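You operate a simulated robot arm through the tools that you are given. There is no shell and no other tool. Be economical: measure what you need, move in short steps, check, and stop when the job is done.

The job below is to be done with a simulated two-armed robot. You get a single attempt, and the scene is never put back.

TASK
Take the lid off the grey box that says "27" on the top of the service bench and lay it down there. Then turn the rig speed knob to 1. Then put the green pad on the front of the stores bench away on the top of the feed bench. Then turn the stock dial to 3. Keep to this order.

The check looks at the end state, three seconds after you hand in, the way a careful person would. Anything else that was tipped, shoved, dropped, spilled or broken makes it a failure. A push-on lid holds only when it is set on centred and level and pressed home; a screw cap is set on level and turned clockwise until tight.

THE ROBOT
Two 7-joint arms with fingered hands on one trunk, on a base that drives. Base frame: it is fixed to the floor where the robot stands at the start and does not move with it; the origin is under the middle of the robot, x ahead of it, y to its left, z up; the surface under the hand at the start is at about z = 0.86. Units: m, rad, N and s.
The left shoulder is at the start at [0.07, 0.171, 1.396], the right one opposite. Places, roughly: green pad (7x10x3 cm) [-19, 4, 0.8]; grey box [0.75, -0.25, 1]; rig speed knob [0, -0.6, 0.9]; stock dial [-17.5, 3.1, 1.7]; top of the feed bench [-4.3, 1.8, 0.8]. Payload 5 kg a hand.
The tool frame of a hand sits at the grasp point between the pads (the TCP): z along the fingers, y along the line on which they close. The tips reach 0.043 m beyond it. Largest opening 0.144 m; the body of the gripper starts 0.05 m behind the TCP. The gripper is a hand of 5 fingers: y runs from the thumb to the fingers, the wrist lies at [-0.021, -0.124, -0.221] in the tool frame, and closing takes about 1.5 s.
Orientation is that of the tool frame in the base frame, as a unit quaternion [x, y, z, w]. With the fingers straight down and the wrist toward the robot, the tool's x, y and z point along [0, 1, 0], [1, 0, 0] and [0, 0, -1] of the base frame.

THE INTERFACE
- The arms move only by the tool arm_command. It takes "left_plan", "right_plan" or both (then of equal length, played together; a hand with none holds still); each is a list of rows, each a list of 6 numbers: the shift along the base's x, y, z in m, then the turn, a rotation vector about the base's x, y, z in degrees. In form: [[tx, ty, tz, rx, ry, rz], ...]. A call has 1 to 20 rows; each row shifts and turns the commanded pose from where the row before left it. "left_fingers" and "right_fingers" are, for a hand that has rows, the closure, from 0 (fully open) to 1 (shut), set as the call begins (left out, the last holds). Rows are played at 5 a second. More than 0.05 m and 0.15 rad between two rows, or a gripper value outside its range, and nothing of the call is played. Where a pose cannot be reached the arm comes as near as it can. A force on the tool above 40 N (or 10 N above the force at the start of the call, whichever is more), or a blocked arm, ends the call early, and 0.2 s more pass. The fingers move at their own pace (about 0.045 m/s each) and stop on an object; they squeeze with about 29 N. The grip force told is the motor's: it shows also when the fingers shut on nothing. Time passes only in rows, and 0.2 s behind the last, so rows that do not move let the fingers close. It gives the time, the measured TCP pose, the force on the tool (base axes), the opening and the grip force at its end, in the units of the frame above (readings bear some noise), with the torque about the TCP (base axes, N m) and any sound that the robot's microphone picked up.
- Cameras (640 x 400 px; columns grow to the right, rows downward): "scene" is now at [0.1084, -0.0539, 1.6155]; the picture's right is [-0.68, -0.73, 0.00], its down [-0.53, 0.50, -0.68] and it looks along [0.50, -0.47, -0.73] (base axes); focal length 275 px, centre (320, 200). "left" rides on the left gripper at [-0.086, -0.108, -0.168] in its tool frame; the picture's right is [-0.80, -0.28, 0.53], its down [0.54, -0.73, 0.42] and it looks along [0.27, 0.63, 0.73] (tool axes); focal length 275 px, centre (320, 200). "right" rides on the right gripper at [0.086, -0.108, -0.168] in its tool frame; the picture's right is [-0.80, 0.28, -0.53], its down [-0.54, -0.73, 0.42] and it looks along [-0.27, 0.63, 0.73] (tool axes); focal length 275 px, centre (320, 200). There is no depth. A picture from a camera that has moved, and an enlarged one, comes with that camera's place and axes in the base frame and with its lens.
- get_image(camera): a new picture of that camera. No time passes.
- move_column(by): slides the trunk up (or, below 0, down) by that many m; the arms and the scene camera ride with it, the base frame stays. It gives what a move gives, with no picture.
- roll_base(legs): drives the robot by 1 to 6 legs, each [ahead, left, turn to the left] in m, m and rad, along the robot's own axes; the way and the turn of a leg run together, so that a leg with both is an arc; at most 1.5 m and 3.142 rad a leg. The arms and the cameras ride along, it lands a little off, and it stops where it bumps. It gives what a move gives.
- move_fingers(index, middle, ring, little, thumb_bend, thumb_turn, hand): sets how far each is bent, from 0 (flat) to 1 (curled in); at 0.3 the hand is open as for a grip, at 0.7 the pads meet at the TCP. One left out holds its place. A second passes; each finger stops where it meets its share of the squeeze, and holds until it gets a number again. A gripper value or a shape takes the hand back. It gives what a move gives, with no picture; readings hold the bend of each and the force on index, middle, ring, little, thumb and palm. thumb_turn goes from beside the hand (0) to across from the fingers (1), as for a grip.
- hand_shape(shape, hand): the hand has 5 fingers and takes this shape, open, in about a second: jaw (thumb against the fingers, like two jaws); tri (thumb and two fingers); tip (a fingertip pinch); poke (one finger out to press); point (the index stretched); flat (the hand flat); cup (the hand cupped); fist (a fist). The gripper value then closes the fingers along that shape, each until it touches; the sizes above hold for jaw. It gives what a move gives, with no picture.
- aim_head(pan, tilt): turns the head with the scene camera to pan (to the left, within 1.501 rad either way) and tilt (down, from -0.506 to 1.204), counted from straight ahead of the robot. It gives what a move gives.
- inspect(camera, box): a new picture of the part [left, top, right, bottom] of that camera's present view, enlarged. No time passes.
- close_job(): hands the job in; it is judged then, once.

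Go step by step. Nothing tells you exact positions but the pictures and the camera data: compare them with the known pose of the tool, close in by small moves and look again before you grip or let go. The budget is 165 turns and 130 pictures, counting those below and the enlarged ones. Unless the task says otherwise, let go and move clear before handing in, and close with one line.

The tools are called after "Emit:" as name(argument=value, ...) on one line, values as JSON. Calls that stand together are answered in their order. arm_command: Moves the arms, as the interface text tells. Its arguments: {"type":"object","properties":{"left_plan":{"type":"array","items":{"type":"array","items":{"type":"number"}}},"left_fingers":{"type":"number"},"right_plan":{"type":"array","items":{"type":"array","items":{"type":"number"}}},"right_fingers":{"type":"number"}},"required":[]} The other tools are called the same way: move_column (by) slides the trunk up or down; hand_shape (shape, hand) gives the hand a shape; move_fingers (index, middle, ring, little, thumb_bend, thumb_turn, hand) moves the fingers one by one; roll_base (legs) drives the base; aim_head (pan, tilt) turns the head that bears the scene camera; get_image (camera) takes a picture; inspect (camera, box) takes an enlarged picture of a part of a camera's view; close_job () hands the job in.

At the start:

```text
t: 0.0
left_tool_pos: [0.8318, -0.0661, 1.2347]
left_tool_rot: [0.707, 0.707, 0.0, 0.0]
left_ft_force: [0.2, 0.4, 0.4]
left_moment: [-0.01, 0.02, 0.0]
left_finger_gap: 0.1435
left_grasp_force: 0.0
left_shape: jaw
left_bend: [0.3, 0.3, 0.3, 0.3, 0.3, 0.98]
left_finger forces: [0.0, 0.1, 0.0, 0.1, 0.0, 0.1]
right_tool_pos: [0.4604, -0.5926, 1.213]
right_tool_rot: [0.706, 0.708, 0.0, 0.0]
right_ft_force: [-0.2, -0.2, 0.5]
right_moment: [-0.02, -0.02, 0.0]
right_finger_gap: 0.1438
right_grasp_force: 0.1
right_shape: jaw
right_bend: [0.3, 0.3, 0.3, 0.3, 0.3, 0.98]
right_finger forces: [0.0, 0.1, 0.0, 0.0, 0.1, 0.1]
trunk travel left (down, up): [-0.494, 0.446]
robot x, y, heading: [-0.0001, -0.002, 0.004]
head pan, tilt: [-0.754, 0.817]
```

scene: 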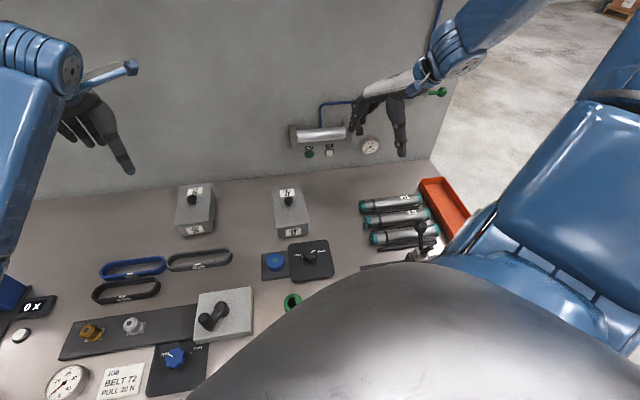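
right: 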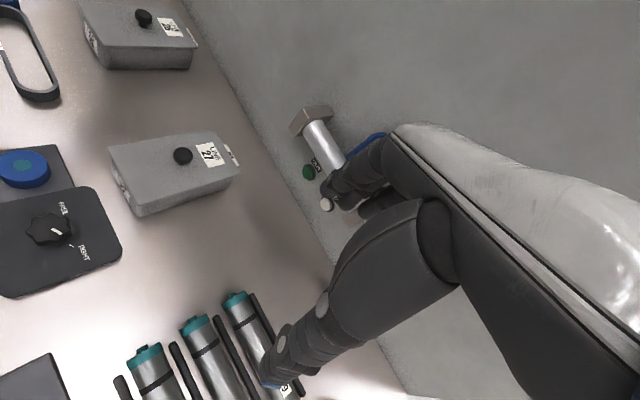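
left: 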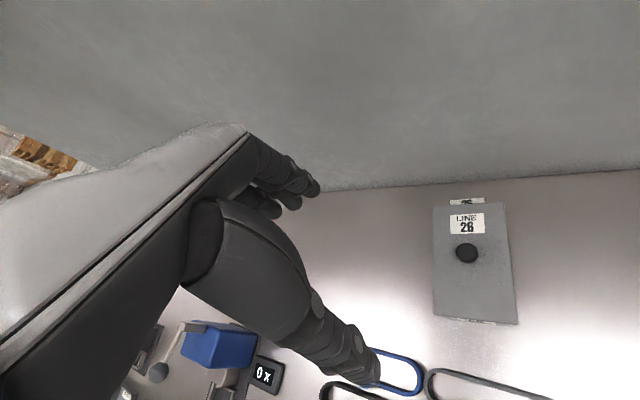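

I see two grey boxes (26 and 27) with knobbed lids. I'll look closer at them and the controls.

Emit:
inspect(camera="scene", box=[160, 160, 360, 300])

Emit:
inspect(camera="right", box=[0, 0, 320, 300])

Emit:
aim_head(pan=-1.2, tilt=0.9)

```text
2.86 times, centred on (260, 230) of scene
camera zoom: at [0.1084, -0.0539, 1.6155], right [-0.68, -0.73, 0.0], down [-0.53, 0.5, -0.68], along [0.5, -0.47, -0.73], focal length 786 px, centre (491, 114)
```

zoom: 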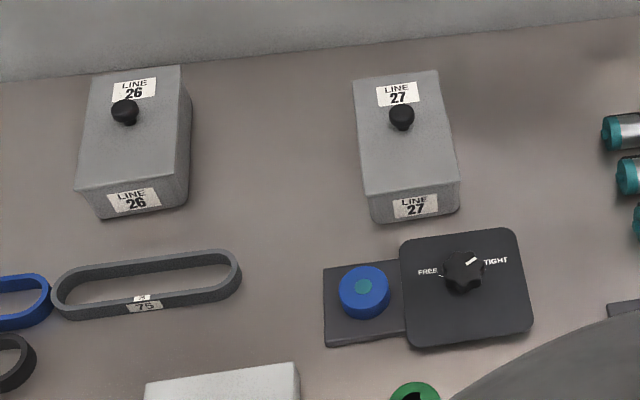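

```text
1.33 times, centred on (160, 150) of right
camera zoom: at [0.352, -0.5078, 1.3801], right [0.28, -0.8, 0.53], down [-0.73, -0.54, -0.42], along [0.63, -0.27, -0.73], focal length 367 px, centre (533, 267)
```

zoom: 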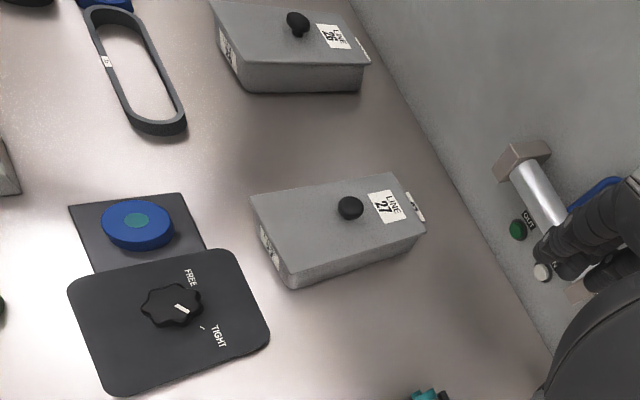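

```text
t: 0.9
left_tool_pos: [0.8321, -0.067, 1.2358]
left_tool_rot: [0.707, 0.707, 0.0, 0.0]
left_ft_force: [-0.6, 0.0, -1.1]
left_moment: [-0.01, -0.01, 0.0]
left_finger_gap: 0.1436
left_grasp_force: 0.1
left_shape: jaw
left_bend: [0.3, 0.3, 0.3, 0.3, 0.3, 0.98]
left_finger forces: [0.1, 0.1, 0.0, 0.0, 0.1, 0.0]
right_tool_pos: [0.4603, -0.5938, 1.2145]
right_tool_rot: [0.707, 0.707, 0.0, 0.0]
right_ft_force: [-0.5, -0.4, -0.9]
right_moment: [0.05, 0.02, -0.02]
right_finger_gap: 0.1437
right_grasp_force: 0.0
right_shape: jaw
right_bend: [0.3, 0.3, 0.3, 0.3, 0.3, 0.98]
right_finger forces: [0.0, 0.0, 0.0, 0.1, 0.1, 0.1]
trunk travel left (down, up): [-0.494, 0.446]
robot x, y, heading: [0.0018, -0.001, 0.001]
head pan, tilt: [-1.201, 0.901]
```

Emit:
get_image(camera="scene")

Emit:
aim_head(pan=-0.3, tilt=0.9)

Emit:
get_image(camera="scene")

```text
124 pictures are left
camera scene: at [0.0775, -0.0696, 1.6091], right [-0.93, -0.36, 0.0], down [-0.28, 0.73, -0.62], along [0.22, -0.58, -0.78], focal length 275 px, centre (320, 200)
```

scene: 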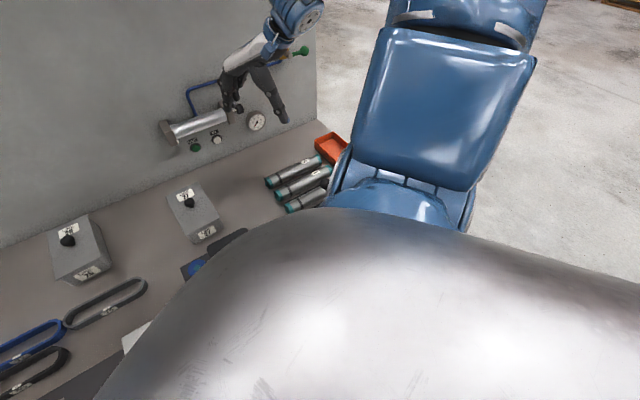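

```text
t: 2.1
left_tool_pos: [0.8323, -0.0655, 1.2353]
left_tool_rot: [0.707, 0.707, -0.001, 0.0]
left_ft_force: [0.2, 0.0, -0.6]
left_moment: [-0.02, -0.04, 0.01]
left_finger_gap: 0.1437
left_grasp_force: 0.0
left_shape: jaw
left_bend: [0.3, 0.3, 0.3, 0.3, 0.3, 0.98]
left_finger forces: [0.1, 0.0, 0.1, 0.0, 0.0, 0.1]
right_tool_pos: [0.461, -0.5941, 1.2139]
right_tool_rot: [0.708, 0.707, 0.0, 0.0]
right_ft_force: [0.7, 0.2, -0.4]
right_moment: [-0.02, 0.0, -0.02]
right_finger_gap: 0.1435
right_grasp_force: 0.1
right_shape: jaw
right_bend: [0.3, 0.3, 0.3, 0.3, 0.3, 0.98]
right_finger forces: [0.1, 0.0, 0.1, 0.0, 0.1, 0.0]
trunk travel left (down, up): [-0.494, 0.446]
robot x, y, heading: [0.0003, -0.0023, 0.005]
head pan, tilt: [-0.3, 0.901]
```

```text
123 pictures are left
camera scene: at [0.1223, -0.0216, 1.6091], right [-0.3, -0.95, 0.0], down [-0.75, 0.23, -0.62], along [0.59, -0.18, -0.78], focal length 275 px, centre (320, 200)
```

scene: 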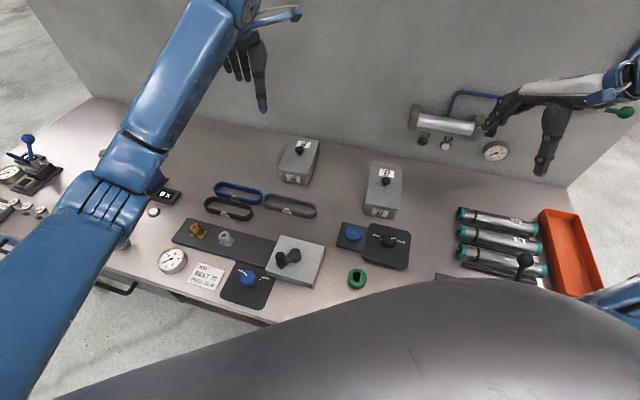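

Box 27's knob triangulates to about [0.635, -0.407, 0.951]. I'll move the right hand above it and look.

Emit:
arm_command(right_plan=[[0.033, 0.035, -0.02, 0, 0, 0], [0.033, 0.035, -0.02, 0, 0, 0], [0.033, 0.035, -0.02, 0, 0, 0], [0.033, 0.035, -0.02, 0, 0, 0], [0.03, 0.035, -0.02, 0, 0, 0]])

Emit:
get_image(camera="right")

Emit:
get_image(camera="scene")

```text
refused: row 1 steps farther than a row can; nothing moved
```

```text
122 pictures are left
camera right: at [0.352, -0.5078, 1.3801], right [0.28, -0.8, 0.53], down [-0.73, -0.54, -0.42], along [0.63, -0.27, -0.73], focal length 275 px, centre (320, 200)
```

right: 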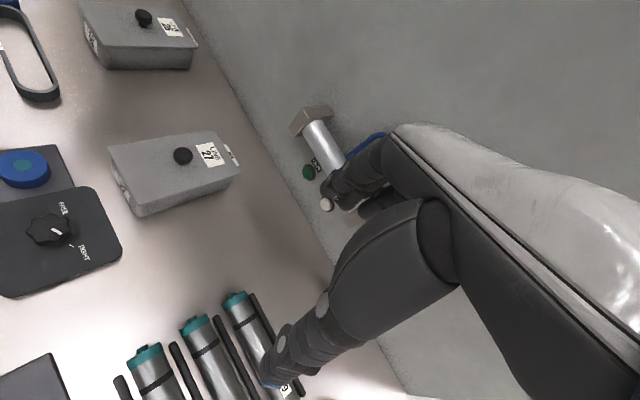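

```text
121 pictures are left
camera scene: at [0.1223, -0.0216, 1.6091], right [-0.3, -0.95, 0.0], down [-0.75, 0.23, -0.62], along [0.59, -0.18, -0.78], focal length 275 px, centre (320, 200)
```

scene: 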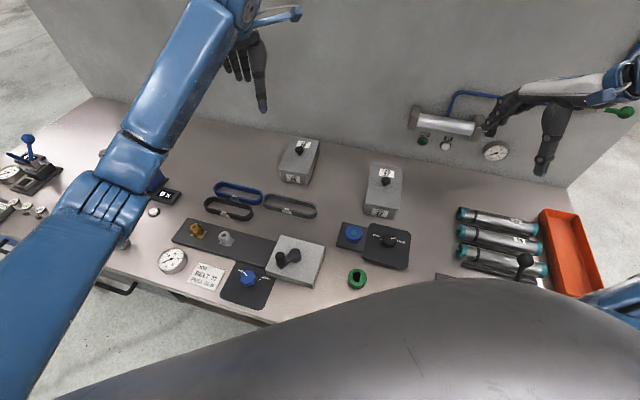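

The step length was too long; I'll use shorter rows.

Emit:
arm_command(right_plan=[[0.027, 0.031, -0.02, 0, 0, 0], [0.027, 0.031, -0.02, 0, 0, 0], [0.027, 0.031, -0.02, 0, 0, 0], [0.027, 0.031, -0.02, 0, 0, 0], [0.027, 0.031, -0.02, 0, 0, 0], [0.027, 0.031, -0.02, 0, 0, 0]])

Emit:
get_image(camera="right")

Emit:
get_image(camera="scene")

```text
t: 3.5
left_tool_pos: [0.8311, -0.063, 1.236]
left_tool_rot: [0.707, 0.707, -0.001, 0.002]
left_ft_force: [-0.3, 0.6, 0.8]
left_moment: [-0.13, -0.05, 0.03]
left_finger_gap: 0.1436
left_grasp_force: 0.0
left_shape: jaw
left_bend: [0.3, 0.3, 0.3, 0.3, 0.3, 0.98]
left_finger forces: [0.0, 0.1, 0.1, 0.1, 0.0, 0.0]
right_tool_pos: [0.6333, -0.4013, 1.1169]
right_tool_rot: [0.708, 0.706, 0.012, 0.016]
right_ft_force: [1.0, 2.8, -7.5]
right_moment: [-0.13, 0.02, -0.03]
right_finger_gap: 0.1436
right_grasp_force: 0.0
right_shape: jaw
right_bend: [0.3, 0.3, 0.3, 0.3, 0.3, 0.98]
right_finger forces: [0.1, 0.1, 0.1, 0.0, 0.0, 0.1]
trunk travel left (down, up): [-0.494, 0.446]
robot x, y, heading: [-0.0023, -0.0, -0.0]
head pan, tilt: [-0.3, 0.901]
```

```text
120 pictures are left
camera right: at [0.5179, -0.3142, 1.2785], right [0.26, -0.79, 0.55], down [-0.71, -0.54, -0.45], along [0.66, -0.27, -0.7], focal length 275 px, centre (320, 200)
```

right: 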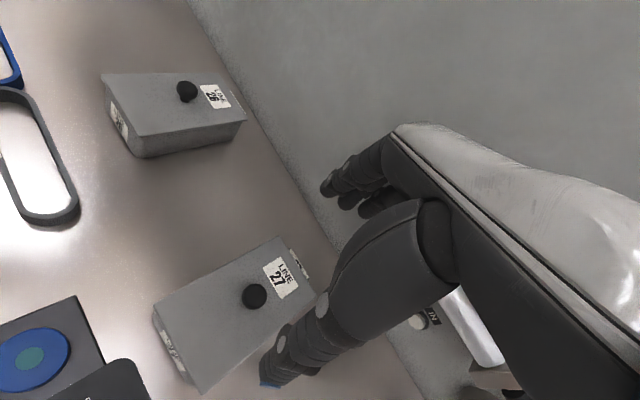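

```text
119 pictures are left
camera scene: at [0.1214, -0.0149, 1.609], right [-0.3, -0.95, 0.0], down [-0.75, 0.23, -0.62], along [0.59, -0.19, -0.78], focal length 275 px, centre (320, 200)
```

scene: 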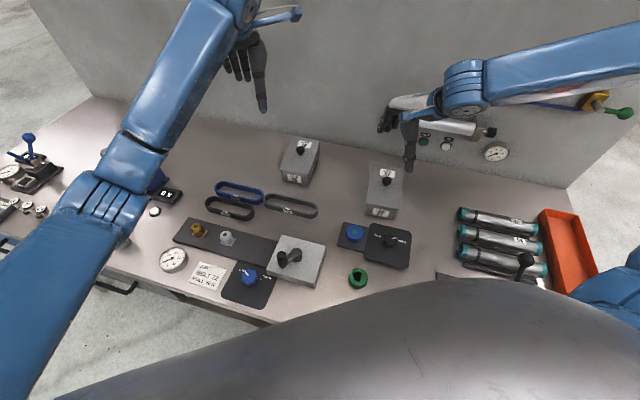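

The knob position is confirmed. I'll zoom on the box to see the lid's edge and knob height.

Emit:
inspect(camera="right", box=[140, 220, 340, 400])

Emit:
inspect(camera="scene", box=[260, 120, 440, 230])

```text
2.22 times, centred on (240, 310) of right
camera zoom: at [0.5179, -0.3142, 1.2785], right [0.26, -0.79, 0.55], down [-0.71, -0.54, -0.45], along [0.66, -0.27, -0.7], focal length 612 px, centre (498, -44)
```

zoom: 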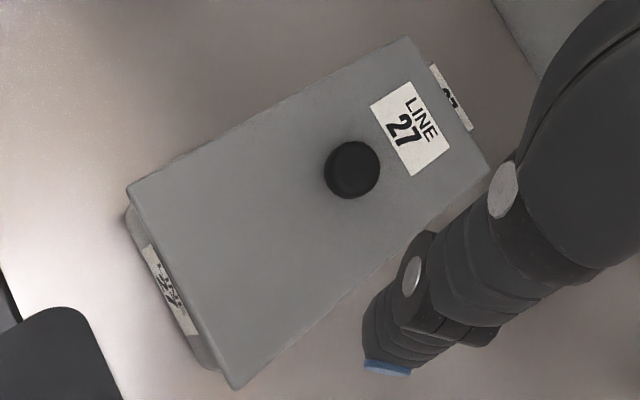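

```text
3.56 times, centred on (350, 175) of scene
camera zoom: at [0.1214, -0.0149, 1.609], right [-0.3, -0.95, 0.0], down [-0.75, 0.23, -0.62], along [0.59, -0.19, -0.78], focal length 978 px, centre (213, 289)
```

zoom: 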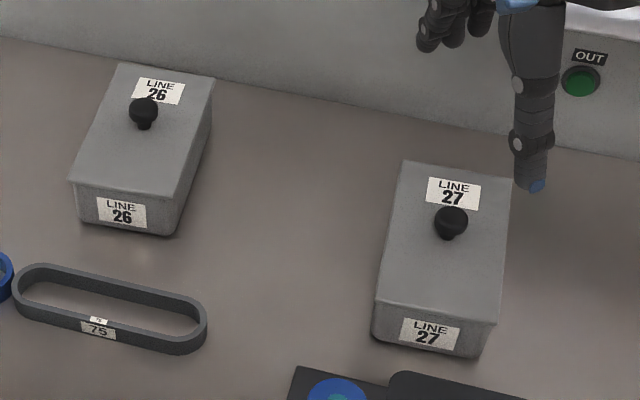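

The lid is about 10.5×18 cm, turned with the bench, top at z≈0.927; the knob is ~3 cm wide. I'll descend above the knob and look again.

Emit:
arm_command(right_plan=[[0, -0.005, -0.03, 0, 0, 0], [0, 0, -0.03, 0, 0, 0], [0, 0, -0.02, 0, 0, 0], [0, 0, 0, 0, 0, 0], [0, 0, 0, 0, 0, 0]])

Emit:
inspect(camera="scene", box=[320, 80, 480, 240])

Emit:
get_image(camera="right")

```text
t: 4.7
left_tool_pos: [0.8318, -0.0666, 1.2364]
left_tool_rot: [0.707, 0.707, 0.0, -0.001]
left_ft_force: [0.6, -0.1, 1.3]
left_moment: [-0.05, -0.03, -0.01]
left_finger_gap: 0.1434
left_grasp_force: 0.1
left_shape: jaw
left_bend: [0.3, 0.3, 0.3, 0.3, 0.3, 0.98]
left_finger forces: [0.1, 0.1, 0.1, 0.0, 0.0, 0.1]
right_tool_pos: [0.6215, -0.4107, 1.0151]
right_tool_rot: [0.708, 0.706, 0.0, 0.0]
right_ft_force: [0.5, -0.8, 0.7]
right_moment: [-0.01, 0.02, 0.01]
right_finger_gap: 0.1441
right_grasp_force: 0.1
right_shape: jaw
right_bend: [0.3, 0.3, 0.3, 0.3, 0.3, 0.98]
right_finger forces: [0.1, 0.0, 0.1, 0.1, 0.1, 0.0]
trunk travel left (down, up): [-0.494, 0.446]
robot x, y, heading: [0.0001, 0.0003, -0.0]
head pan, tilt: [-0.3, 0.901]
```

```text
2.50 times, centred on (400, 160) of scene
camera zoom: at [0.1222, -0.0206, 1.6091], right [-0.3, -0.96, 0.0], down [-0.75, 0.23, -0.62], along [0.59, -0.18, -0.78], focal length 688 px, centre (120, 300)
```

zoom: 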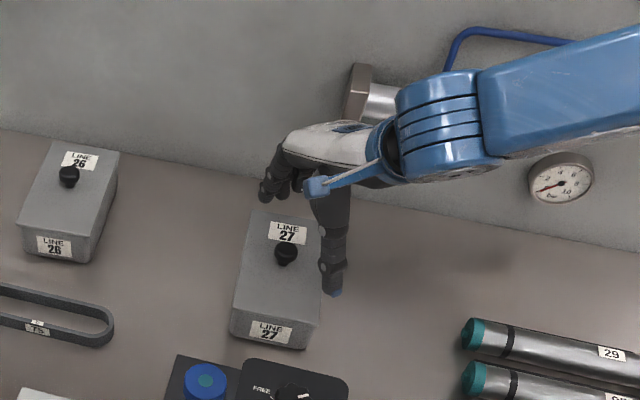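

```text
115 pictures are left
camera right: at [0.513, -0.3247, 1.182], right [0.28, -0.8, 0.53], down [-0.73, -0.54, -0.42], along [0.63, -0.27, -0.73], focal length 275 px, centre (320, 200)
```

right: 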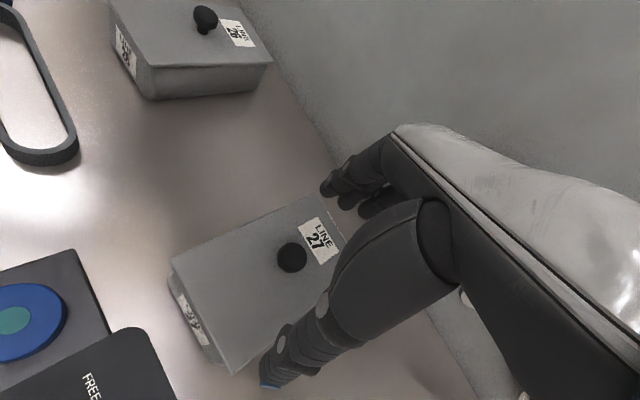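

Alignment is close: I shift 1.4 cm ahead, descend to TCP z≈0.983 and close gently on the knob.

Emit:
arm_command(right_plan=[[0.0135, 0.004, 0, 0, 0, 0], [0, 0, -0.016, 0, 0, 0], [0, 0, -0.016, 0, 0, 0], [0, 0, 0, 0, 0, 0], [0, 0, 0, 0, 0, 0]], right_fingers=0.4)

Emit:
inspect(camera="scene", box=[340, 100, 460, 220])

Emit:
inspect(camera="right", box=[200, 180, 400, 400])

```text
t: 5.9
left_tool_pos: [0.8314, -0.0659, 1.2354]
left_tool_rot: [0.707, 0.707, 0.0, 0.0]
left_ft_force: [0.3, 0.3, 0.5]
left_moment: [-0.02, -0.01, 0.0]
left_finger_gap: 0.1436
left_grasp_force: 0.1
left_shape: jaw
left_bend: [0.3, 0.3, 0.3, 0.3, 0.3, 0.98]
left_finger forces: [0.0, 0.0, 0.1, 0.1, 0.1, 0.0]
right_tool_pos: [0.6359, -0.4086, 0.9828]
right_tool_rot: [0.707, 0.707, 0.001, 0.0]
right_ft_force: [-0.1, 0.3, -0.2]
right_moment: [0.01, 0.0, -0.02]
right_finger_gap: 0.0869
right_grasp_force: 0.1
right_shape: jaw
right_bend: [0.28, 0.41, 0.38, 0.43, 0.65, 1.0]
right_finger forces: [0.0, 0.1, 0.1, 0.0, 0.0, 0.1]
trunk travel left (down, up): [-0.494, 0.446]
robot x, y, heading: [0.0019, -0.0001, -0.001]
head pan, tilt: [-0.3, 0.901]
```

```text
3.33 times, centred on (400, 160) of scene
camera zoom: at [0.1222, -0.0216, 1.6091], right [-0.3, -0.96, 0.0], down [-0.75, 0.23, -0.62], along [0.59, -0.18, -0.78], focal length 917 px, centre (53, 333)
```

zoom: 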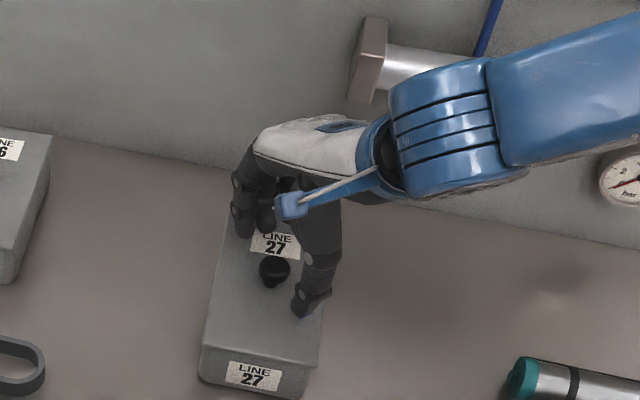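

```text
1.82 times, centred on (300, 290) of right
camera zoom: at [0.5271, -0.322, 1.1497], right [0.28, -0.8, 0.53], down [-0.73, -0.54, -0.42], along [0.63, -0.27, -0.73], focal length 500 px, centre (356, 36)
```

zoom: 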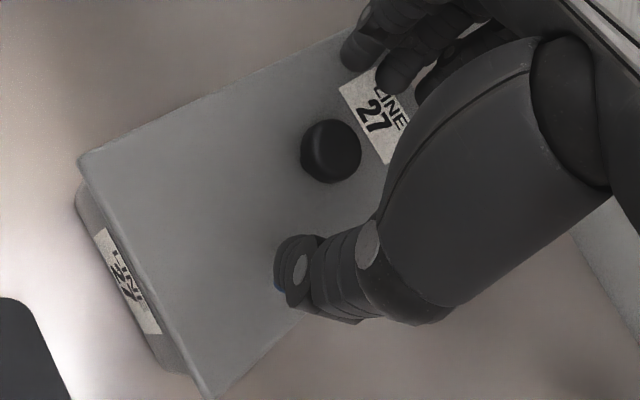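

Thumb tip is at z≈0.937, fine height. Closing on the knob.

Emit:
arm_command(right_plan=[[0, 0, 0, 0, 0, 0], [0, 0, 0, 0, 0, 0], [0, 0, 0, 0, 0, 0], [0, 0, 0, 0, 0, 0], [0, 0, 0, 0, 0, 0], [0, 0, 0, 0, 0, 0], [0, 0, 0, 0, 0, 0]], right_fingers=1.0)

Emit:
inspect(camera="right", box=[200, 180, 400, 400])

```text
t: 7.5
left_tool_pos: [0.8321, -0.0672, 1.2356]
left_tool_rot: [0.707, 0.707, 0.0, -0.001]
left_ft_force: [0.5, 0.1, 0.0]
left_moment: [0.0, 0.03, -0.01]
left_finger_gap: 0.1434
left_grasp_force: 0.0
left_shape: jaw
left_bend: [0.3, 0.3, 0.3, 0.3, 0.3, 0.98]
left_finger forces: [0.0, 0.0, 0.0, 0.0, 0.0, 0.0]
right_tool_pos: [0.6356, -0.4071, 0.9838]
right_tool_rot: [0.707, 0.707, 0.0, 0.0]
right_ft_force: [0.1, 0.1, 0.0]
right_moment: [-0.01, -0.04, -0.01]
right_finger_gap: 0.0196
right_grasp_force: 29.3
right_shape: jaw
right_bend: [0.72, 0.67, 0.69, 0.69, 0.75, 1.0]
right_finger forces: [16.6, 6.2, 0.1, 0.0, 24.0, 0.0]
trunk travel left (down, up): [-0.494, 0.446]
robot x, y, heading: [-0.0004, 0.001, 0.002]
head pan, tilt: [-0.3, 0.901]
heard: snap
```

```text
1.82 times, centred on (300, 290) of right
camera zoom: at [0.5272, -0.3221, 1.1498], right [0.28, -0.8, 0.53], down [-0.73, -0.54, -0.42], along [0.63, -0.27, -0.73], focal length 500 px, centre (356, 36)
```

zoom: 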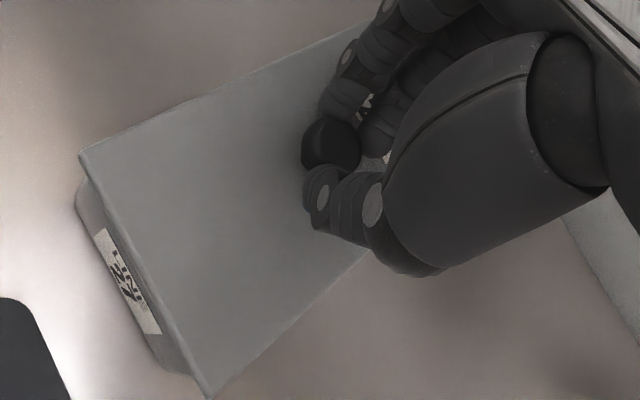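

The grip holds the knob between thumb, index and middle, and there was a snap (the lid likely popped loose). I'll lift a little and check.

Emit:
arm_command(right_plan=[[0, 0, 0.01, 0, 0, 0], [0, 0, 0.01, 0, 0, 0], [0, 0, 0.01, 0, 0, 0], [0, 0, 0.01, 0, 0, 0], [0, 0, 0, 0, 0, 0]])

Emit:
inspect(camera="right", box=[100, 100, 500, 400])

Emit:
inspect(camera="scene", box=[320, 80, 480, 240])

```text
t: 8.7
left_tool_pos: [0.8323, -0.067, 1.2352]
left_tool_rot: [0.707, 0.707, 0.0, 0.0]
left_ft_force: [0.2, -0.3, 1.1]
left_moment: [-0.04, 0.0, 0.03]
left_finger_gap: 0.1436
left_grasp_force: 0.1
left_shape: jaw
left_bend: [0.3, 0.3, 0.3, 0.3, 0.3, 0.98]
left_finger forces: [0.0, 0.0, 0.0, 0.0, 0.0, 0.0]
right_tool_pos: [0.6364, -0.4084, 1.0244]
right_tool_rot: [0.707, 0.707, 0.0, 0.0]
right_ft_force: [0.3, 1.0, -1.5]
right_moment: [0.01, 0.0, -0.02]
right_finger_gap: 0.0198
right_grasp_force: 29.0
right_shape: jaw
right_bend: [0.72, 0.67, 0.69, 0.69, 0.75, 1.0]
right_finger forces: [16.5, 6.5, 0.0, 0.1, 24.3, 0.1]
trunk travel left (down, up): [-0.494, 0.446]
robot x, y, heading: [0.0016, 0.0011, -0.002]
head pan, tilt: [-0.3, 0.901]
```

```text
1.33 times, centred on (300, 250) of right
camera zoom: at [0.5288, -0.3233, 1.1885], right [0.28, -0.8, 0.53], down [-0.73, -0.54, -0.42], along [0.63, -0.27, -0.73], focal length 367 px, centre (347, 133)
```

zoom: 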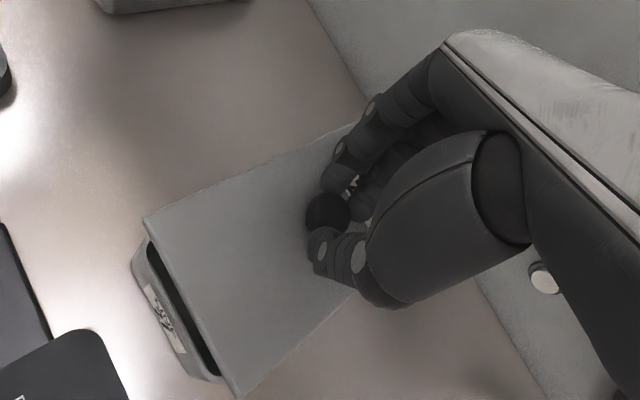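

```text
2.50 times, centred on (400, 160) of scene
camera zoom: at [0.1225, -0.0217, 1.609], right [-0.3, -0.96, 0.0], down [-0.75, 0.23, -0.62], along [0.59, -0.18, -0.78], focal length 688 px, centre (120, 300)
```

zoom: 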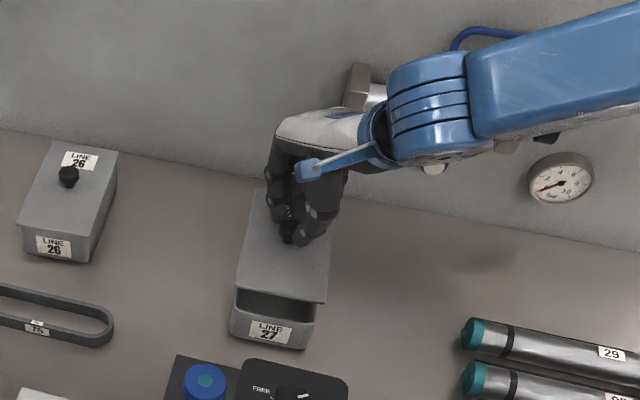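

The lid is off and level. I raise it, carry it to the free spot between boxes 26 and 27 (~[0.75, -0.295]) and lower part-way.

Emit:
arm_command(right_plan=[[0, 0, 0.03, 0, 0, 0], [0, 0, 0.03, 0, 0, 0], [0.023, 0.022, 0, 0, 0, 0], [0.023, 0.022, 0, 0, 0, 0], [0.023, 0.023, 0, 0, 0, 0], [0.023, 0.023, 0, 0, 0, 0], [0.023, 0.023, 0, 0, 0, 0], [0, 0, 0, 0, 0, 0], [0, 0, -0.03, 0, 0, 0], [0, 0, -0.03, 0, 0, 0], [0, 0, -0.03, 0, 0, 0], [0, 0, 0, 0, 0, 0]])

Emit:
get_image(camera="scene")

Emit:
get_image(camera="right")

```text
t: 11.3
left_tool_pos: [0.8316, -0.067, 1.2344]
left_tool_rot: [0.706, 0.708, 0.001, 0.0]
left_ft_force: [0.3, -0.3, 0.5]
left_moment: [-0.05, -0.02, 0.02]
left_finger_gap: 0.1437
left_grasp_force: 0.2
left_shape: jaw
left_bend: [0.3, 0.3, 0.3, 0.3, 0.3, 0.98]
left_finger forces: [0.0, 0.1, 0.1, 0.0, 0.1, 0.1]
right_tool_pos: [0.7511, -0.2947, 0.9929]
right_tool_rot: [0.707, 0.707, 0.0, 0.001]
right_ft_force: [1.1, -0.5, 0.1]
right_moment: [0.0, 0.01, -0.01]
right_finger_gap: 0.0195
right_grasp_force: 29.3
right_shape: jaw
right_bend: [0.72, 0.67, 0.69, 0.69, 0.75, 1.0]
right_finger forces: [16.8, 6.6, 0.1, 0.0, 24.2, 0.1]
trunk travel left (down, up): [-0.494, 0.446]
robot x, y, heading: [-0.0009, -0.0017, -0.0]
head pan, tilt: [-0.3, 0.901]
```

```text
109 pictures are left
camera scene: at [0.1221, -0.0214, 1.6091], right [-0.3, -0.96, 0.0], down [-0.75, 0.23, -0.62], along [0.59, -0.18, -0.78], focal length 275 px, centre (320, 200)
```

scene: 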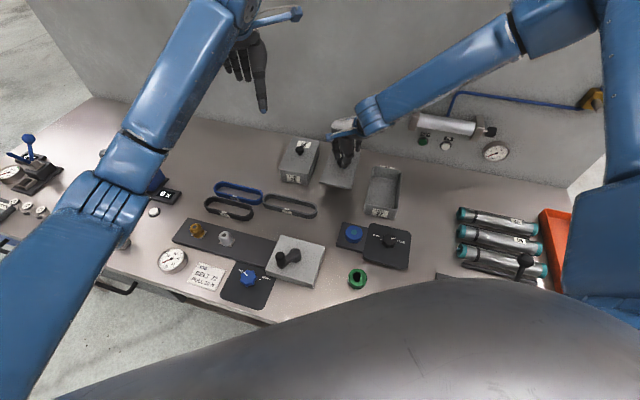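

```text
108 pictures are left
camera right: at [0.6424, -0.2094, 1.1583], right [0.28, -0.8, 0.53], down [-0.73, -0.54, -0.42], along [0.63, -0.27, -0.73], focal length 275 px, centre (320, 200)
```

right: 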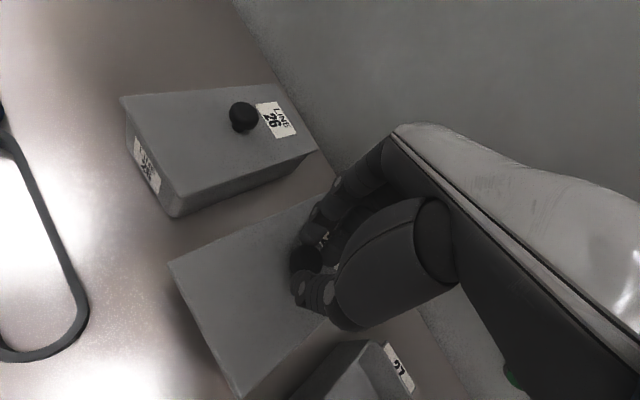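

Clear on both sides. Lowering gently until contact.

Emit:
arm_command(right_plan=[[0, 0, -0.02, 0, 0, 0], [0, 0, -0.015, 0, 0, 0], [0, 0, -0.006, 0, 0, 0], [0, 0, -0.004, 0, 0, 0], [0, 0, -0.004, 0, 0, 0], [0, 0, 0, 0, 0, 0]])

Emit:
inspect(camera="scene", box=[260, 100, 420, 230])

```text
t: 12.7
left_tool_pos: [0.8308, -0.0676, 1.2361]
left_tool_rot: [0.707, 0.707, 0.0, 0.0]
left_ft_force: [-0.1, 0.1, 0.4]
left_moment: [-0.01, -0.02, -0.01]
left_finger_gap: 0.1437
left_grasp_force: 0.1
left_shape: jaw
left_bend: [0.3, 0.3, 0.3, 0.3, 0.3, 0.98]
left_finger forces: [0.0, 0.0, 0.1, 0.1, 0.0, 0.0]
right_tool_pos: [0.748, -0.2997, 0.9502]
right_tool_rot: [0.706, 0.708, 0.0, 0.001]
right_ft_force: [-0.1, -0.1, 0.1]
right_moment: [-0.01, 0.04, 0.02]
right_finger_gap: 0.0196
right_grasp_force: 28.8
right_shape: jaw
right_bend: [0.72, 0.67, 0.69, 0.69, 0.75, 1.0]
right_finger forces: [16.8, 6.6, 0.0, 0.0, 24.1, 0.0]
right hand out of reach, approached as far as the arm can: row 4
trunk travel left (down, up): [-0.494, 0.446]
robot x, y, heading: [-0.0019, 0.0014, 0.003]
head pan, tilt: [-0.3, 0.901]
```

```text
3.08 times, centred on (340, 165) of scene
camera zoom: at [0.1223, -0.0217, 1.6091], right [-0.3, -0.96, 0.0], down [-0.75, 0.23, -0.62], along [0.59, -0.18, -0.78], focal length 846 px, centre (258, 308)
```

zoom: 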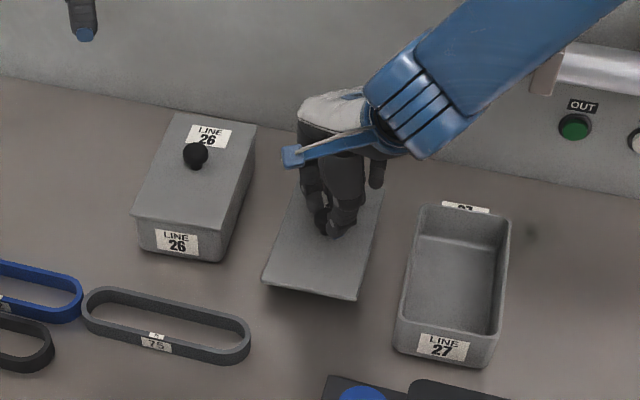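

The arm's reach ended at z=0.95. I raise the hand a bit, slide the trunk down, then finish lowering with the arm.

Emit:
arm_command(right_plan=[[0, 0, 0.03, 0, 0, 0], [0, 0, 0.03, 0, 0, 0], [0, 0, 0.02, 0, 0, 0], [0, 0, 0, 0, 0, 0]])

Emit:
move_column(by=-0.06)

```text
t: 13.7
left_tool_pos: [0.8317, -0.0664, 1.2351]
left_tool_rot: [0.707, 0.707, 0.0, -0.001]
left_ft_force: [0.6, -0.1, -0.5]
left_moment: [0.0, 0.02, 0.03]
left_finger_gap: 0.1437
left_grasp_force: 0.1
left_shape: jaw
left_bend: [0.3, 0.3, 0.3, 0.3, 0.3, 0.98]
left_finger forces: [0.0, 0.1, 0.0, 0.0, 0.0, 0.1]
right_tool_pos: [0.7493, -0.2997, 1.0266]
right_tool_rot: [0.707, 0.708, -0.001, 0.0]
right_ft_force: [0.8, 0.1, -0.5]
right_moment: [0.01, 0.04, -0.01]
right_finger_gap: 0.0197
right_grasp_force: 29.3
right_shape: jaw
right_bend: [0.72, 0.67, 0.69, 0.69, 0.75, 1.0]
right_finger forces: [16.7, 6.6, 0.0, 0.0, 24.1, 0.0]
trunk travel left (down, up): [-0.494, 0.446]
robot x, y, heading: [0.0022, 0.0007, -0.0]
head pan, tilt: [-0.3, 0.901]
```

```text
t: 14.7
left_tool_pos: [0.8328, -0.0672, 1.176]
left_tool_rot: [0.706, 0.708, 0.0, 0.0]
left_ft_force: [-0.7, -0.1, -0.5]
left_moment: [-0.02, -0.01, -0.01]
left_finger_gap: 0.1433
left_grasp_force: 0.1
left_shape: jaw
left_bend: [0.3, 0.3, 0.3, 0.3, 0.3, 0.98]
left_finger forces: [0.0, 0.0, 0.0, 0.0, 0.0, 0.0]
right_tool_pos: [0.7488, -0.298, 0.9661]
right_tool_rot: [0.708, 0.707, 0.0, 0.0]
right_ft_force: [0.1, -0.8, -0.1]
right_moment: [-0.05, 0.0, 0.0]
right_finger_gap: 0.02
right_grasp_force: 28.9
right_shape: jaw
right_bend: [0.72, 0.67, 0.69, 0.69, 0.75, 1.0]
right_finger forces: [16.9, 6.6, 0.1, 0.1, 24.1, 0.0]
trunk travel left (down, up): [-0.434, 0.506]
robot x, y, heading: [0.0002, 0.0, -0.002]
head pan, tilt: [-0.3, 0.901]
```

Emit:
arm_command(right_plan=[[0, 0, -0.02, 0, 0, 0], [0, 0, -0.005, 0, 0, 0], [0, 0, -0.004, 0, 0, 0], [0, 0, -0.003, 0, 0, 0], [0, 0, -0.003, 0, 0, 0], [0, 0, 0, 0, 0, 0]])

Emit:
inspect(camera="scene", box=[260, 100, 420, 230])

```text
t: 16.1
left_tool_pos: [0.8318, -0.0668, 1.1757]
left_tool_rot: [0.707, 0.707, 0.001, 0.001]
left_ft_force: [-0.6, 0.8, -0.1]
left_moment: [-0.02, 0.0, 0.04]
left_finger_gap: 0.1437
left_grasp_force: 0.1
left_shape: jaw
left_bend: [0.3, 0.3, 0.3, 0.3, 0.3, 0.98]
left_finger forces: [0.0, 0.0, 0.0, 0.0, 0.0, 0.0]
right_tool_pos: [0.7495, -0.2977, 0.9311]
right_tool_rot: [0.707, 0.707, 0.0, 0.0]
right_ft_force: [0.1, -0.2, 0.3]
right_moment: [0.01, -0.07, -0.03]
right_finger_gap: 0.0198
right_grasp_force: 28.9
right_shape: jaw
right_bend: [0.72, 0.67, 0.69, 0.69, 0.75, 1.0]
right_finger forces: [16.8, 6.6, 0.1, 0.0, 24.3, 0.0]
trunk travel left (down, up): [-0.434, 0.506]
robot x, y, heading: [-0.0004, 0.0004, 0.001]
head pan, tilt: [-0.3, 0.901]
```

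```text
3.08 times, centred on (340, 165) of scene
camera zoom: at [0.1225, -0.0215, 1.5491], right [-0.3, -0.96, 0.0], down [-0.75, 0.23, -0.62], along [0.59, -0.18, -0.78], focal length 846 px, centre (258, 308)
```

zoom: 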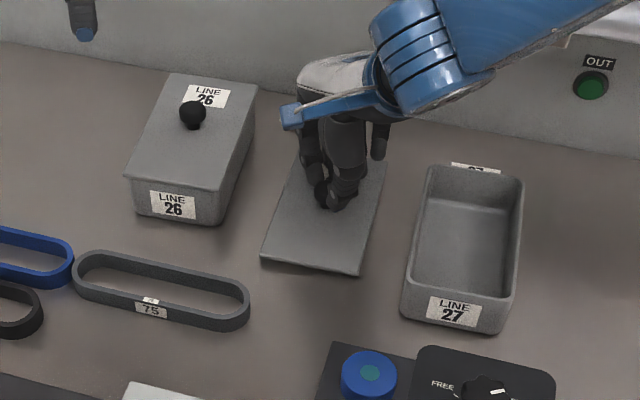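

Still no contact; a few more millimetres.

Emit:
arm_command(right_plan=[[0, 0, -0.003, 0, 0, 0], [0, 0, -0.003, 0, 0, 0], [0, 0, -0.003, 0, 0, 0], [0, 0, 0, 0, 0, 0]])

```text
t: 17.1
left_tool_pos: [0.8296, -0.0667, 1.1789]
left_tool_rot: [0.707, 0.707, 0.001, 0.0]
left_ft_force: [-0.5, -0.5, -0.5]
left_moment: [-0.02, 0.02, 0.0]
left_finger_gap: 0.1436
left_grasp_force: 0.1
left_shape: jaw
left_bend: [0.3, 0.3, 0.3, 0.3, 0.3, 0.98]
left_finger forces: [0.0, 0.1, 0.0, 0.0, 0.0, 0.0]
right_tool_pos: [0.7491, -0.2981, 0.9278]
right_tool_rot: [0.707, 0.707, 0.002, 0.002]
right_ft_force: [-0.2, -5.2, 38.8]
right_moment: [-0.15, -0.06, -0.03]
right_finger_gap: 0.0222
right_grasp_force: 29.1
right_shape: jaw
right_bend: [0.73, 0.67, 0.69, 0.69, 0.75, 1.0]
right_finger forces: [20.6, 12.1, 0.1, 0.0, 31.9, 0.0]
trunk travel left (down, up): [-0.434, 0.506]
robot x, y, heading: [-0.0026, -0.0017, -0.004]
head pan, tilt: [-0.3, 0.901]
```

Contact with the bench. I relieve the push, open and rise.

Emit:
arm_command(right_plan=[[0, 0, 0.006, 0, 0, 0], [0, 0, 0, 0, 0, 0]])

Emit:
arm_command(right_plan=[[0, 0, 0, 0, 0, 0], [0, 0, 0, 0, 0, 0], [0, 0, 0, 0, 0, 0], [0, 0, 0, 0, 0, 0], [0, 0, 0, 0, 0, 0], [0, 0, 0, 0, 0, 0], [0, 0, 0, 0, 0, 0], [0, 0, 0.02, 0, 0, 0], [0, 0, 0.04, 0, 0, 0], [0, 0, 0.045, 0, 0, 0], [0, 0, 0.045, 0, 0, 0], [0, 0, 0.045, 0, 0, 0], [0, 0, 0, 0, 0, 0]], right_fingers=0.0)

Emit:
get_image(camera="scene")

```text
t: 17.7
left_tool_pos: [0.8314, -0.066, 1.1764]
left_tool_rot: [0.707, 0.707, 0.001, 0.0]
left_ft_force: [0.3, 0.0, -0.7]
left_moment: [0.01, -0.04, 0.01]
left_finger_gap: 0.1437
left_grasp_force: 0.0
left_shape: jaw
left_bend: [0.3, 0.3, 0.3, 0.3, 0.3, 0.98]
left_finger forces: [0.0, 0.0, 0.1, 0.0, 0.0, 0.0]
right_tool_pos: [0.7492, -0.2977, 0.9296]
right_tool_rot: [0.707, 0.707, 0.0, 0.0]
right_ft_force: [2.4, -1.7, 17.6]
right_moment: [-0.02, -0.29, -0.02]
right_finger_gap: 0.0215
right_grasp_force: 28.6
right_shape: jaw
right_bend: [0.73, 0.67, 0.69, 0.69, 0.75, 1.0]
right_finger forces: [19.7, 9.2, 0.0, 0.1, 26.1, 0.1]
trunk travel left (down, up): [-0.434, 0.506]
robot x, y, heading: [0.0004, 0.0015, 0.003]
head pan, tilt: [-0.3, 0.901]
```

```text
t: 20.5
left_tool_pos: [0.8335, -0.0666, 1.1752]
left_tool_rot: [0.707, 0.708, -0.001, -0.001]
left_ft_force: [-0.1, -0.6, 0.3]
left_moment: [0.02, 0.01, -0.02]
left_finger_gap: 0.1437
left_grasp_force: 0.0
left_shape: jaw
left_bend: [0.3, 0.3, 0.3, 0.3, 0.3, 0.98]
left_finger forces: [0.1, 0.1, 0.0, 0.0, 0.1, 0.1]
right_tool_pos: [0.7462, -0.3024, 1.1223]
right_tool_rot: [0.707, 0.707, -0.001, -0.001]
right_ft_force: [0.4, -0.3, -0.3]
right_moment: [0.02, 0.02, 0.01]
right_finger_gap: 0.144
right_grasp_force: 0.1
right_shape: jaw
right_bend: [0.3, 0.3, 0.3, 0.3, 0.3, 0.98]
right_finger forces: [0.0, 0.1, 0.0, 0.0, 0.0, 0.1]
trunk travel left (down, up): [-0.434, 0.506]
robot x, y, heading: [0.0013, 0.0011, 0.004]
head pan, tilt: [-0.3, 0.901]
```

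```text
105 pictures are left
camera scene: at [0.1234, -0.0218, 1.5489], right [-0.3, -0.96, 0.0], down [-0.75, 0.23, -0.62], along [0.59, -0.18, -0.78], focal length 275 px, centre (320, 200)
```

scene: 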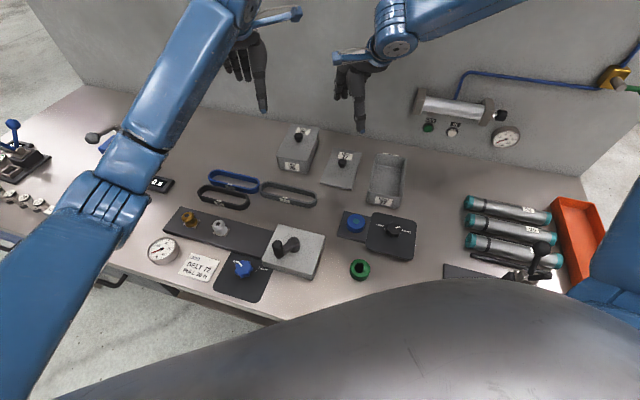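

The lid lies flat on the bench. Now I retract the right hand, check that display, and back off a little to see the rig speed knob.

Emit:
arm_command(right_plan=[[-0.03, -0.02, 0.03, 0, 0, 0], [-0.03, -0.03, 0.025, 0, 0, 0], [-0.035, -0.035, 0, 0, 0, 0], [-0.035, -0.035, 0, 0, 0, 0], [-0.035, -0.035, 0, 0, 0, 0], [-0.035, -0.035, 0, 0, 0, 0], [-0.035, -0.035, 0, 0, 0, 0], [-0.035, -0.035, 0, 0, 0, 0], [0, 0, 0, 0, 0, 0]])

Emit:
inspect(camera="scene", box=[240, 100, 440, 290])

Emit:
inspect(camera="scene", box=[0, 100, 240, 300])

Emit:
get_image(camera="right")

```text
t: 22.5
left_tool_pos: [0.8335, -0.0661, 1.175]
left_tool_rot: [0.707, 0.707, 0.0, 0.001]
left_ft_force: [0.3, 0.1, -0.3]
left_moment: [0.01, 0.05, 0.01]
left_finger_gap: 0.1435
left_grasp_force: 0.2
left_shape: jaw
left_bend: [0.3, 0.3, 0.3, 0.3, 0.3, 0.98]
left_finger forces: [0.0, 0.0, 0.1, 0.0, 0.0, 0.0]
right_tool_pos: [0.4816, -0.5554, 1.1783]
right_tool_rot: [0.707, 0.707, 0.0, 0.0]
right_ft_force: [0.0, 0.2, 0.2]
right_moment: [-0.03, 0.02, -0.04]
right_finger_gap: 0.144
right_grasp_force: 0.1
right_shape: jaw
right_bend: [0.3, 0.3, 0.3, 0.3, 0.3, 0.98]
right_finger forces: [0.1, 0.1, 0.1, 0.0, 0.1, 0.0]
trunk travel left (down, up): [-0.434, 0.506]
robot x, y, heading: [0.0028, -0.0028, 0.001]
head pan, tilt: [-0.3, 0.901]
```

```text
2.11 times, centred on (340, 195) of scene
camera zoom: at [0.1228, -0.021, 1.5489], right [-0.3, -0.96, 0.0], down [-0.75, 0.23, -0.62], along [0.59, -0.18, -0.78], focal length 579 px, centre (278, 210)
```

zoom: 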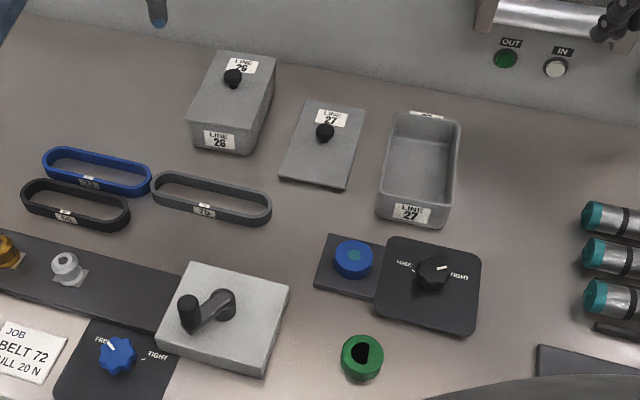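

```text
2.00 times, centred on (120, 200) of scene
camera zoom: at [0.1228, -0.021, 1.5489], right [-0.3, -0.96, 0.0], down [-0.75, 0.23, -0.62], along [0.59, -0.18, -0.78], focal length 550 px, centre (720, 200)
```

zoom: 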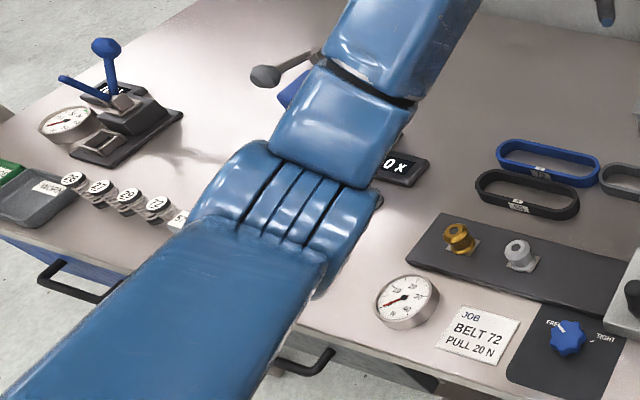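

```text
102 pictures are left
camera right: at [0.3715, -0.4707, 1.346], right [0.28, -0.8, 0.53], down [-0.73, -0.54, -0.42], along [0.63, -0.27, -0.73], focal length 275 px, centre (320, 200)
```

right: 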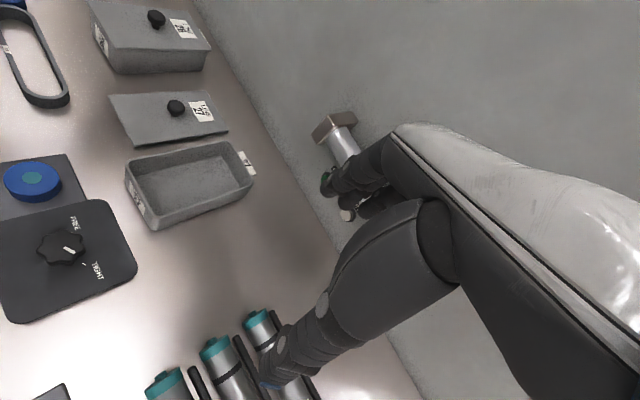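

The lid is down flat with everything else undisturbed. I look around the sides before backing up.

Emit:
aim_head(pan=1.5, tilt=0.4)

Emit:
get_image(camera="scene")

Emit:
aim_head(pan=-1.5, tilt=0.4)

Emit:
get_image(camera="scene")

```text
t: 24.3
left_tool_pos: [0.8319, -0.0671, 1.1763]
left_tool_rot: [0.707, 0.707, 0.0, 0.0]
left_ft_force: [-0.1, 0.0, -0.1]
left_moment: [-0.02, -0.01, -0.01]
left_finger_gap: 0.1436
left_grasp_force: 0.1
left_shape: jaw
left_bend: [0.3, 0.3, 0.3, 0.3, 0.3, 0.98]
left_finger forces: [0.0, 0.1, 0.1, 0.0, 0.1, 0.0]
right_tool_pos: [0.4815, -0.557, 1.1788]
right_tool_rot: [0.706, 0.708, 0.001, 0.0]
right_ft_force: [0.1, 0.6, -0.1]
right_moment: [-0.03, 0.0, 0.02]
right_finger_gap: 0.1442
right_grasp_force: 0.1
right_shape: jaw
right_bend: [0.3, 0.3, 0.3, 0.3, 0.3, 0.98]
right_finger forces: [0.0, 0.0, 0.0, 0.0, 0.1, 0.1]
trunk travel left (down, up): [-0.434, 0.506]
robot x, y, heading: [0.0002, 0.0015, -0.0]
head pan, tilt: [1.499, 0.4]
```

```text
101 pictures are left
camera scene: at [0.057, 0.0931, 1.5921], right [1.0, -0.07, 0.0], down [-0.03, -0.39, -0.92], along [0.07, 0.92, -0.39], focal length 275 px, centre (320, 200)
```

scene: 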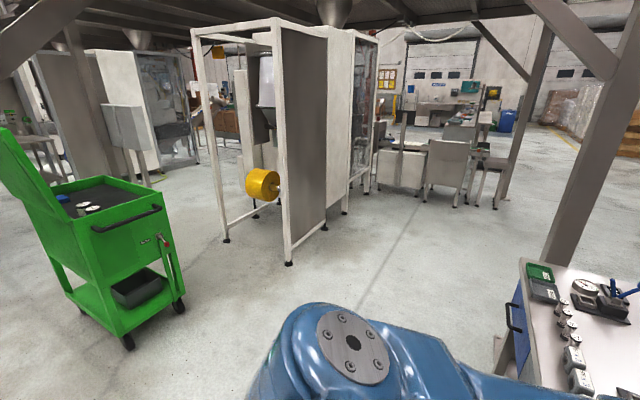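

```text
t: 26.9
left_tool_pos: [0.8314, -0.0675, 1.1757]
left_tool_rot: [0.708, 0.707, 0.0, 0.0]
left_ft_force: [0.2, 0.5, 0.2]
left_moment: [0.04, 0.0, -0.03]
left_finger_gap: 0.1435
left_grasp_force: 0.1
left_shape: jaw
left_bend: [0.3, 0.3, 0.3, 0.3, 0.3, 0.98]
left_finger forces: [0.0, 0.1, 0.0, 0.1, 0.0, 0.0]
right_tool_pos: [0.4805, -0.556, 1.1786]
right_tool_rot: [0.707, 0.707, 0.001, 0.0]
right_ft_force: [0.3, 0.5, 0.6]
right_moment: [0.01, 0.0, 0.01]
right_finger_gap: 0.144
right_grasp_force: 0.1
right_shape: jaw
right_bend: [0.3, 0.3, 0.3, 0.3, 0.3, 0.98]
right_finger forces: [0.0, 0.0, 0.0, 0.0, 0.0, 0.0]
trunk travel left (down, up): [-0.434, 0.506]
robot x, y, heading: [-0.0009, 0.0021, -0.004]
head pan, tilt: [-1.499, 0.4]
```

```text
100 pictures are left
camera scene: at [0.0568, -0.0917, 1.5921], right [-1.0, -0.07, 0.0], down [-0.03, 0.39, -0.92], along [0.07, -0.92, -0.39], focal length 275 px, centre (320, 200)
```

scene: 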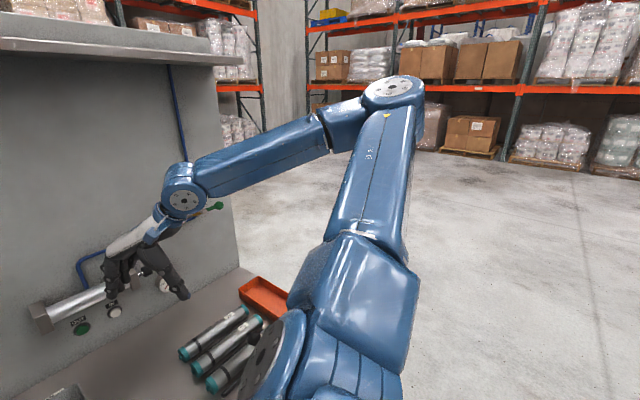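

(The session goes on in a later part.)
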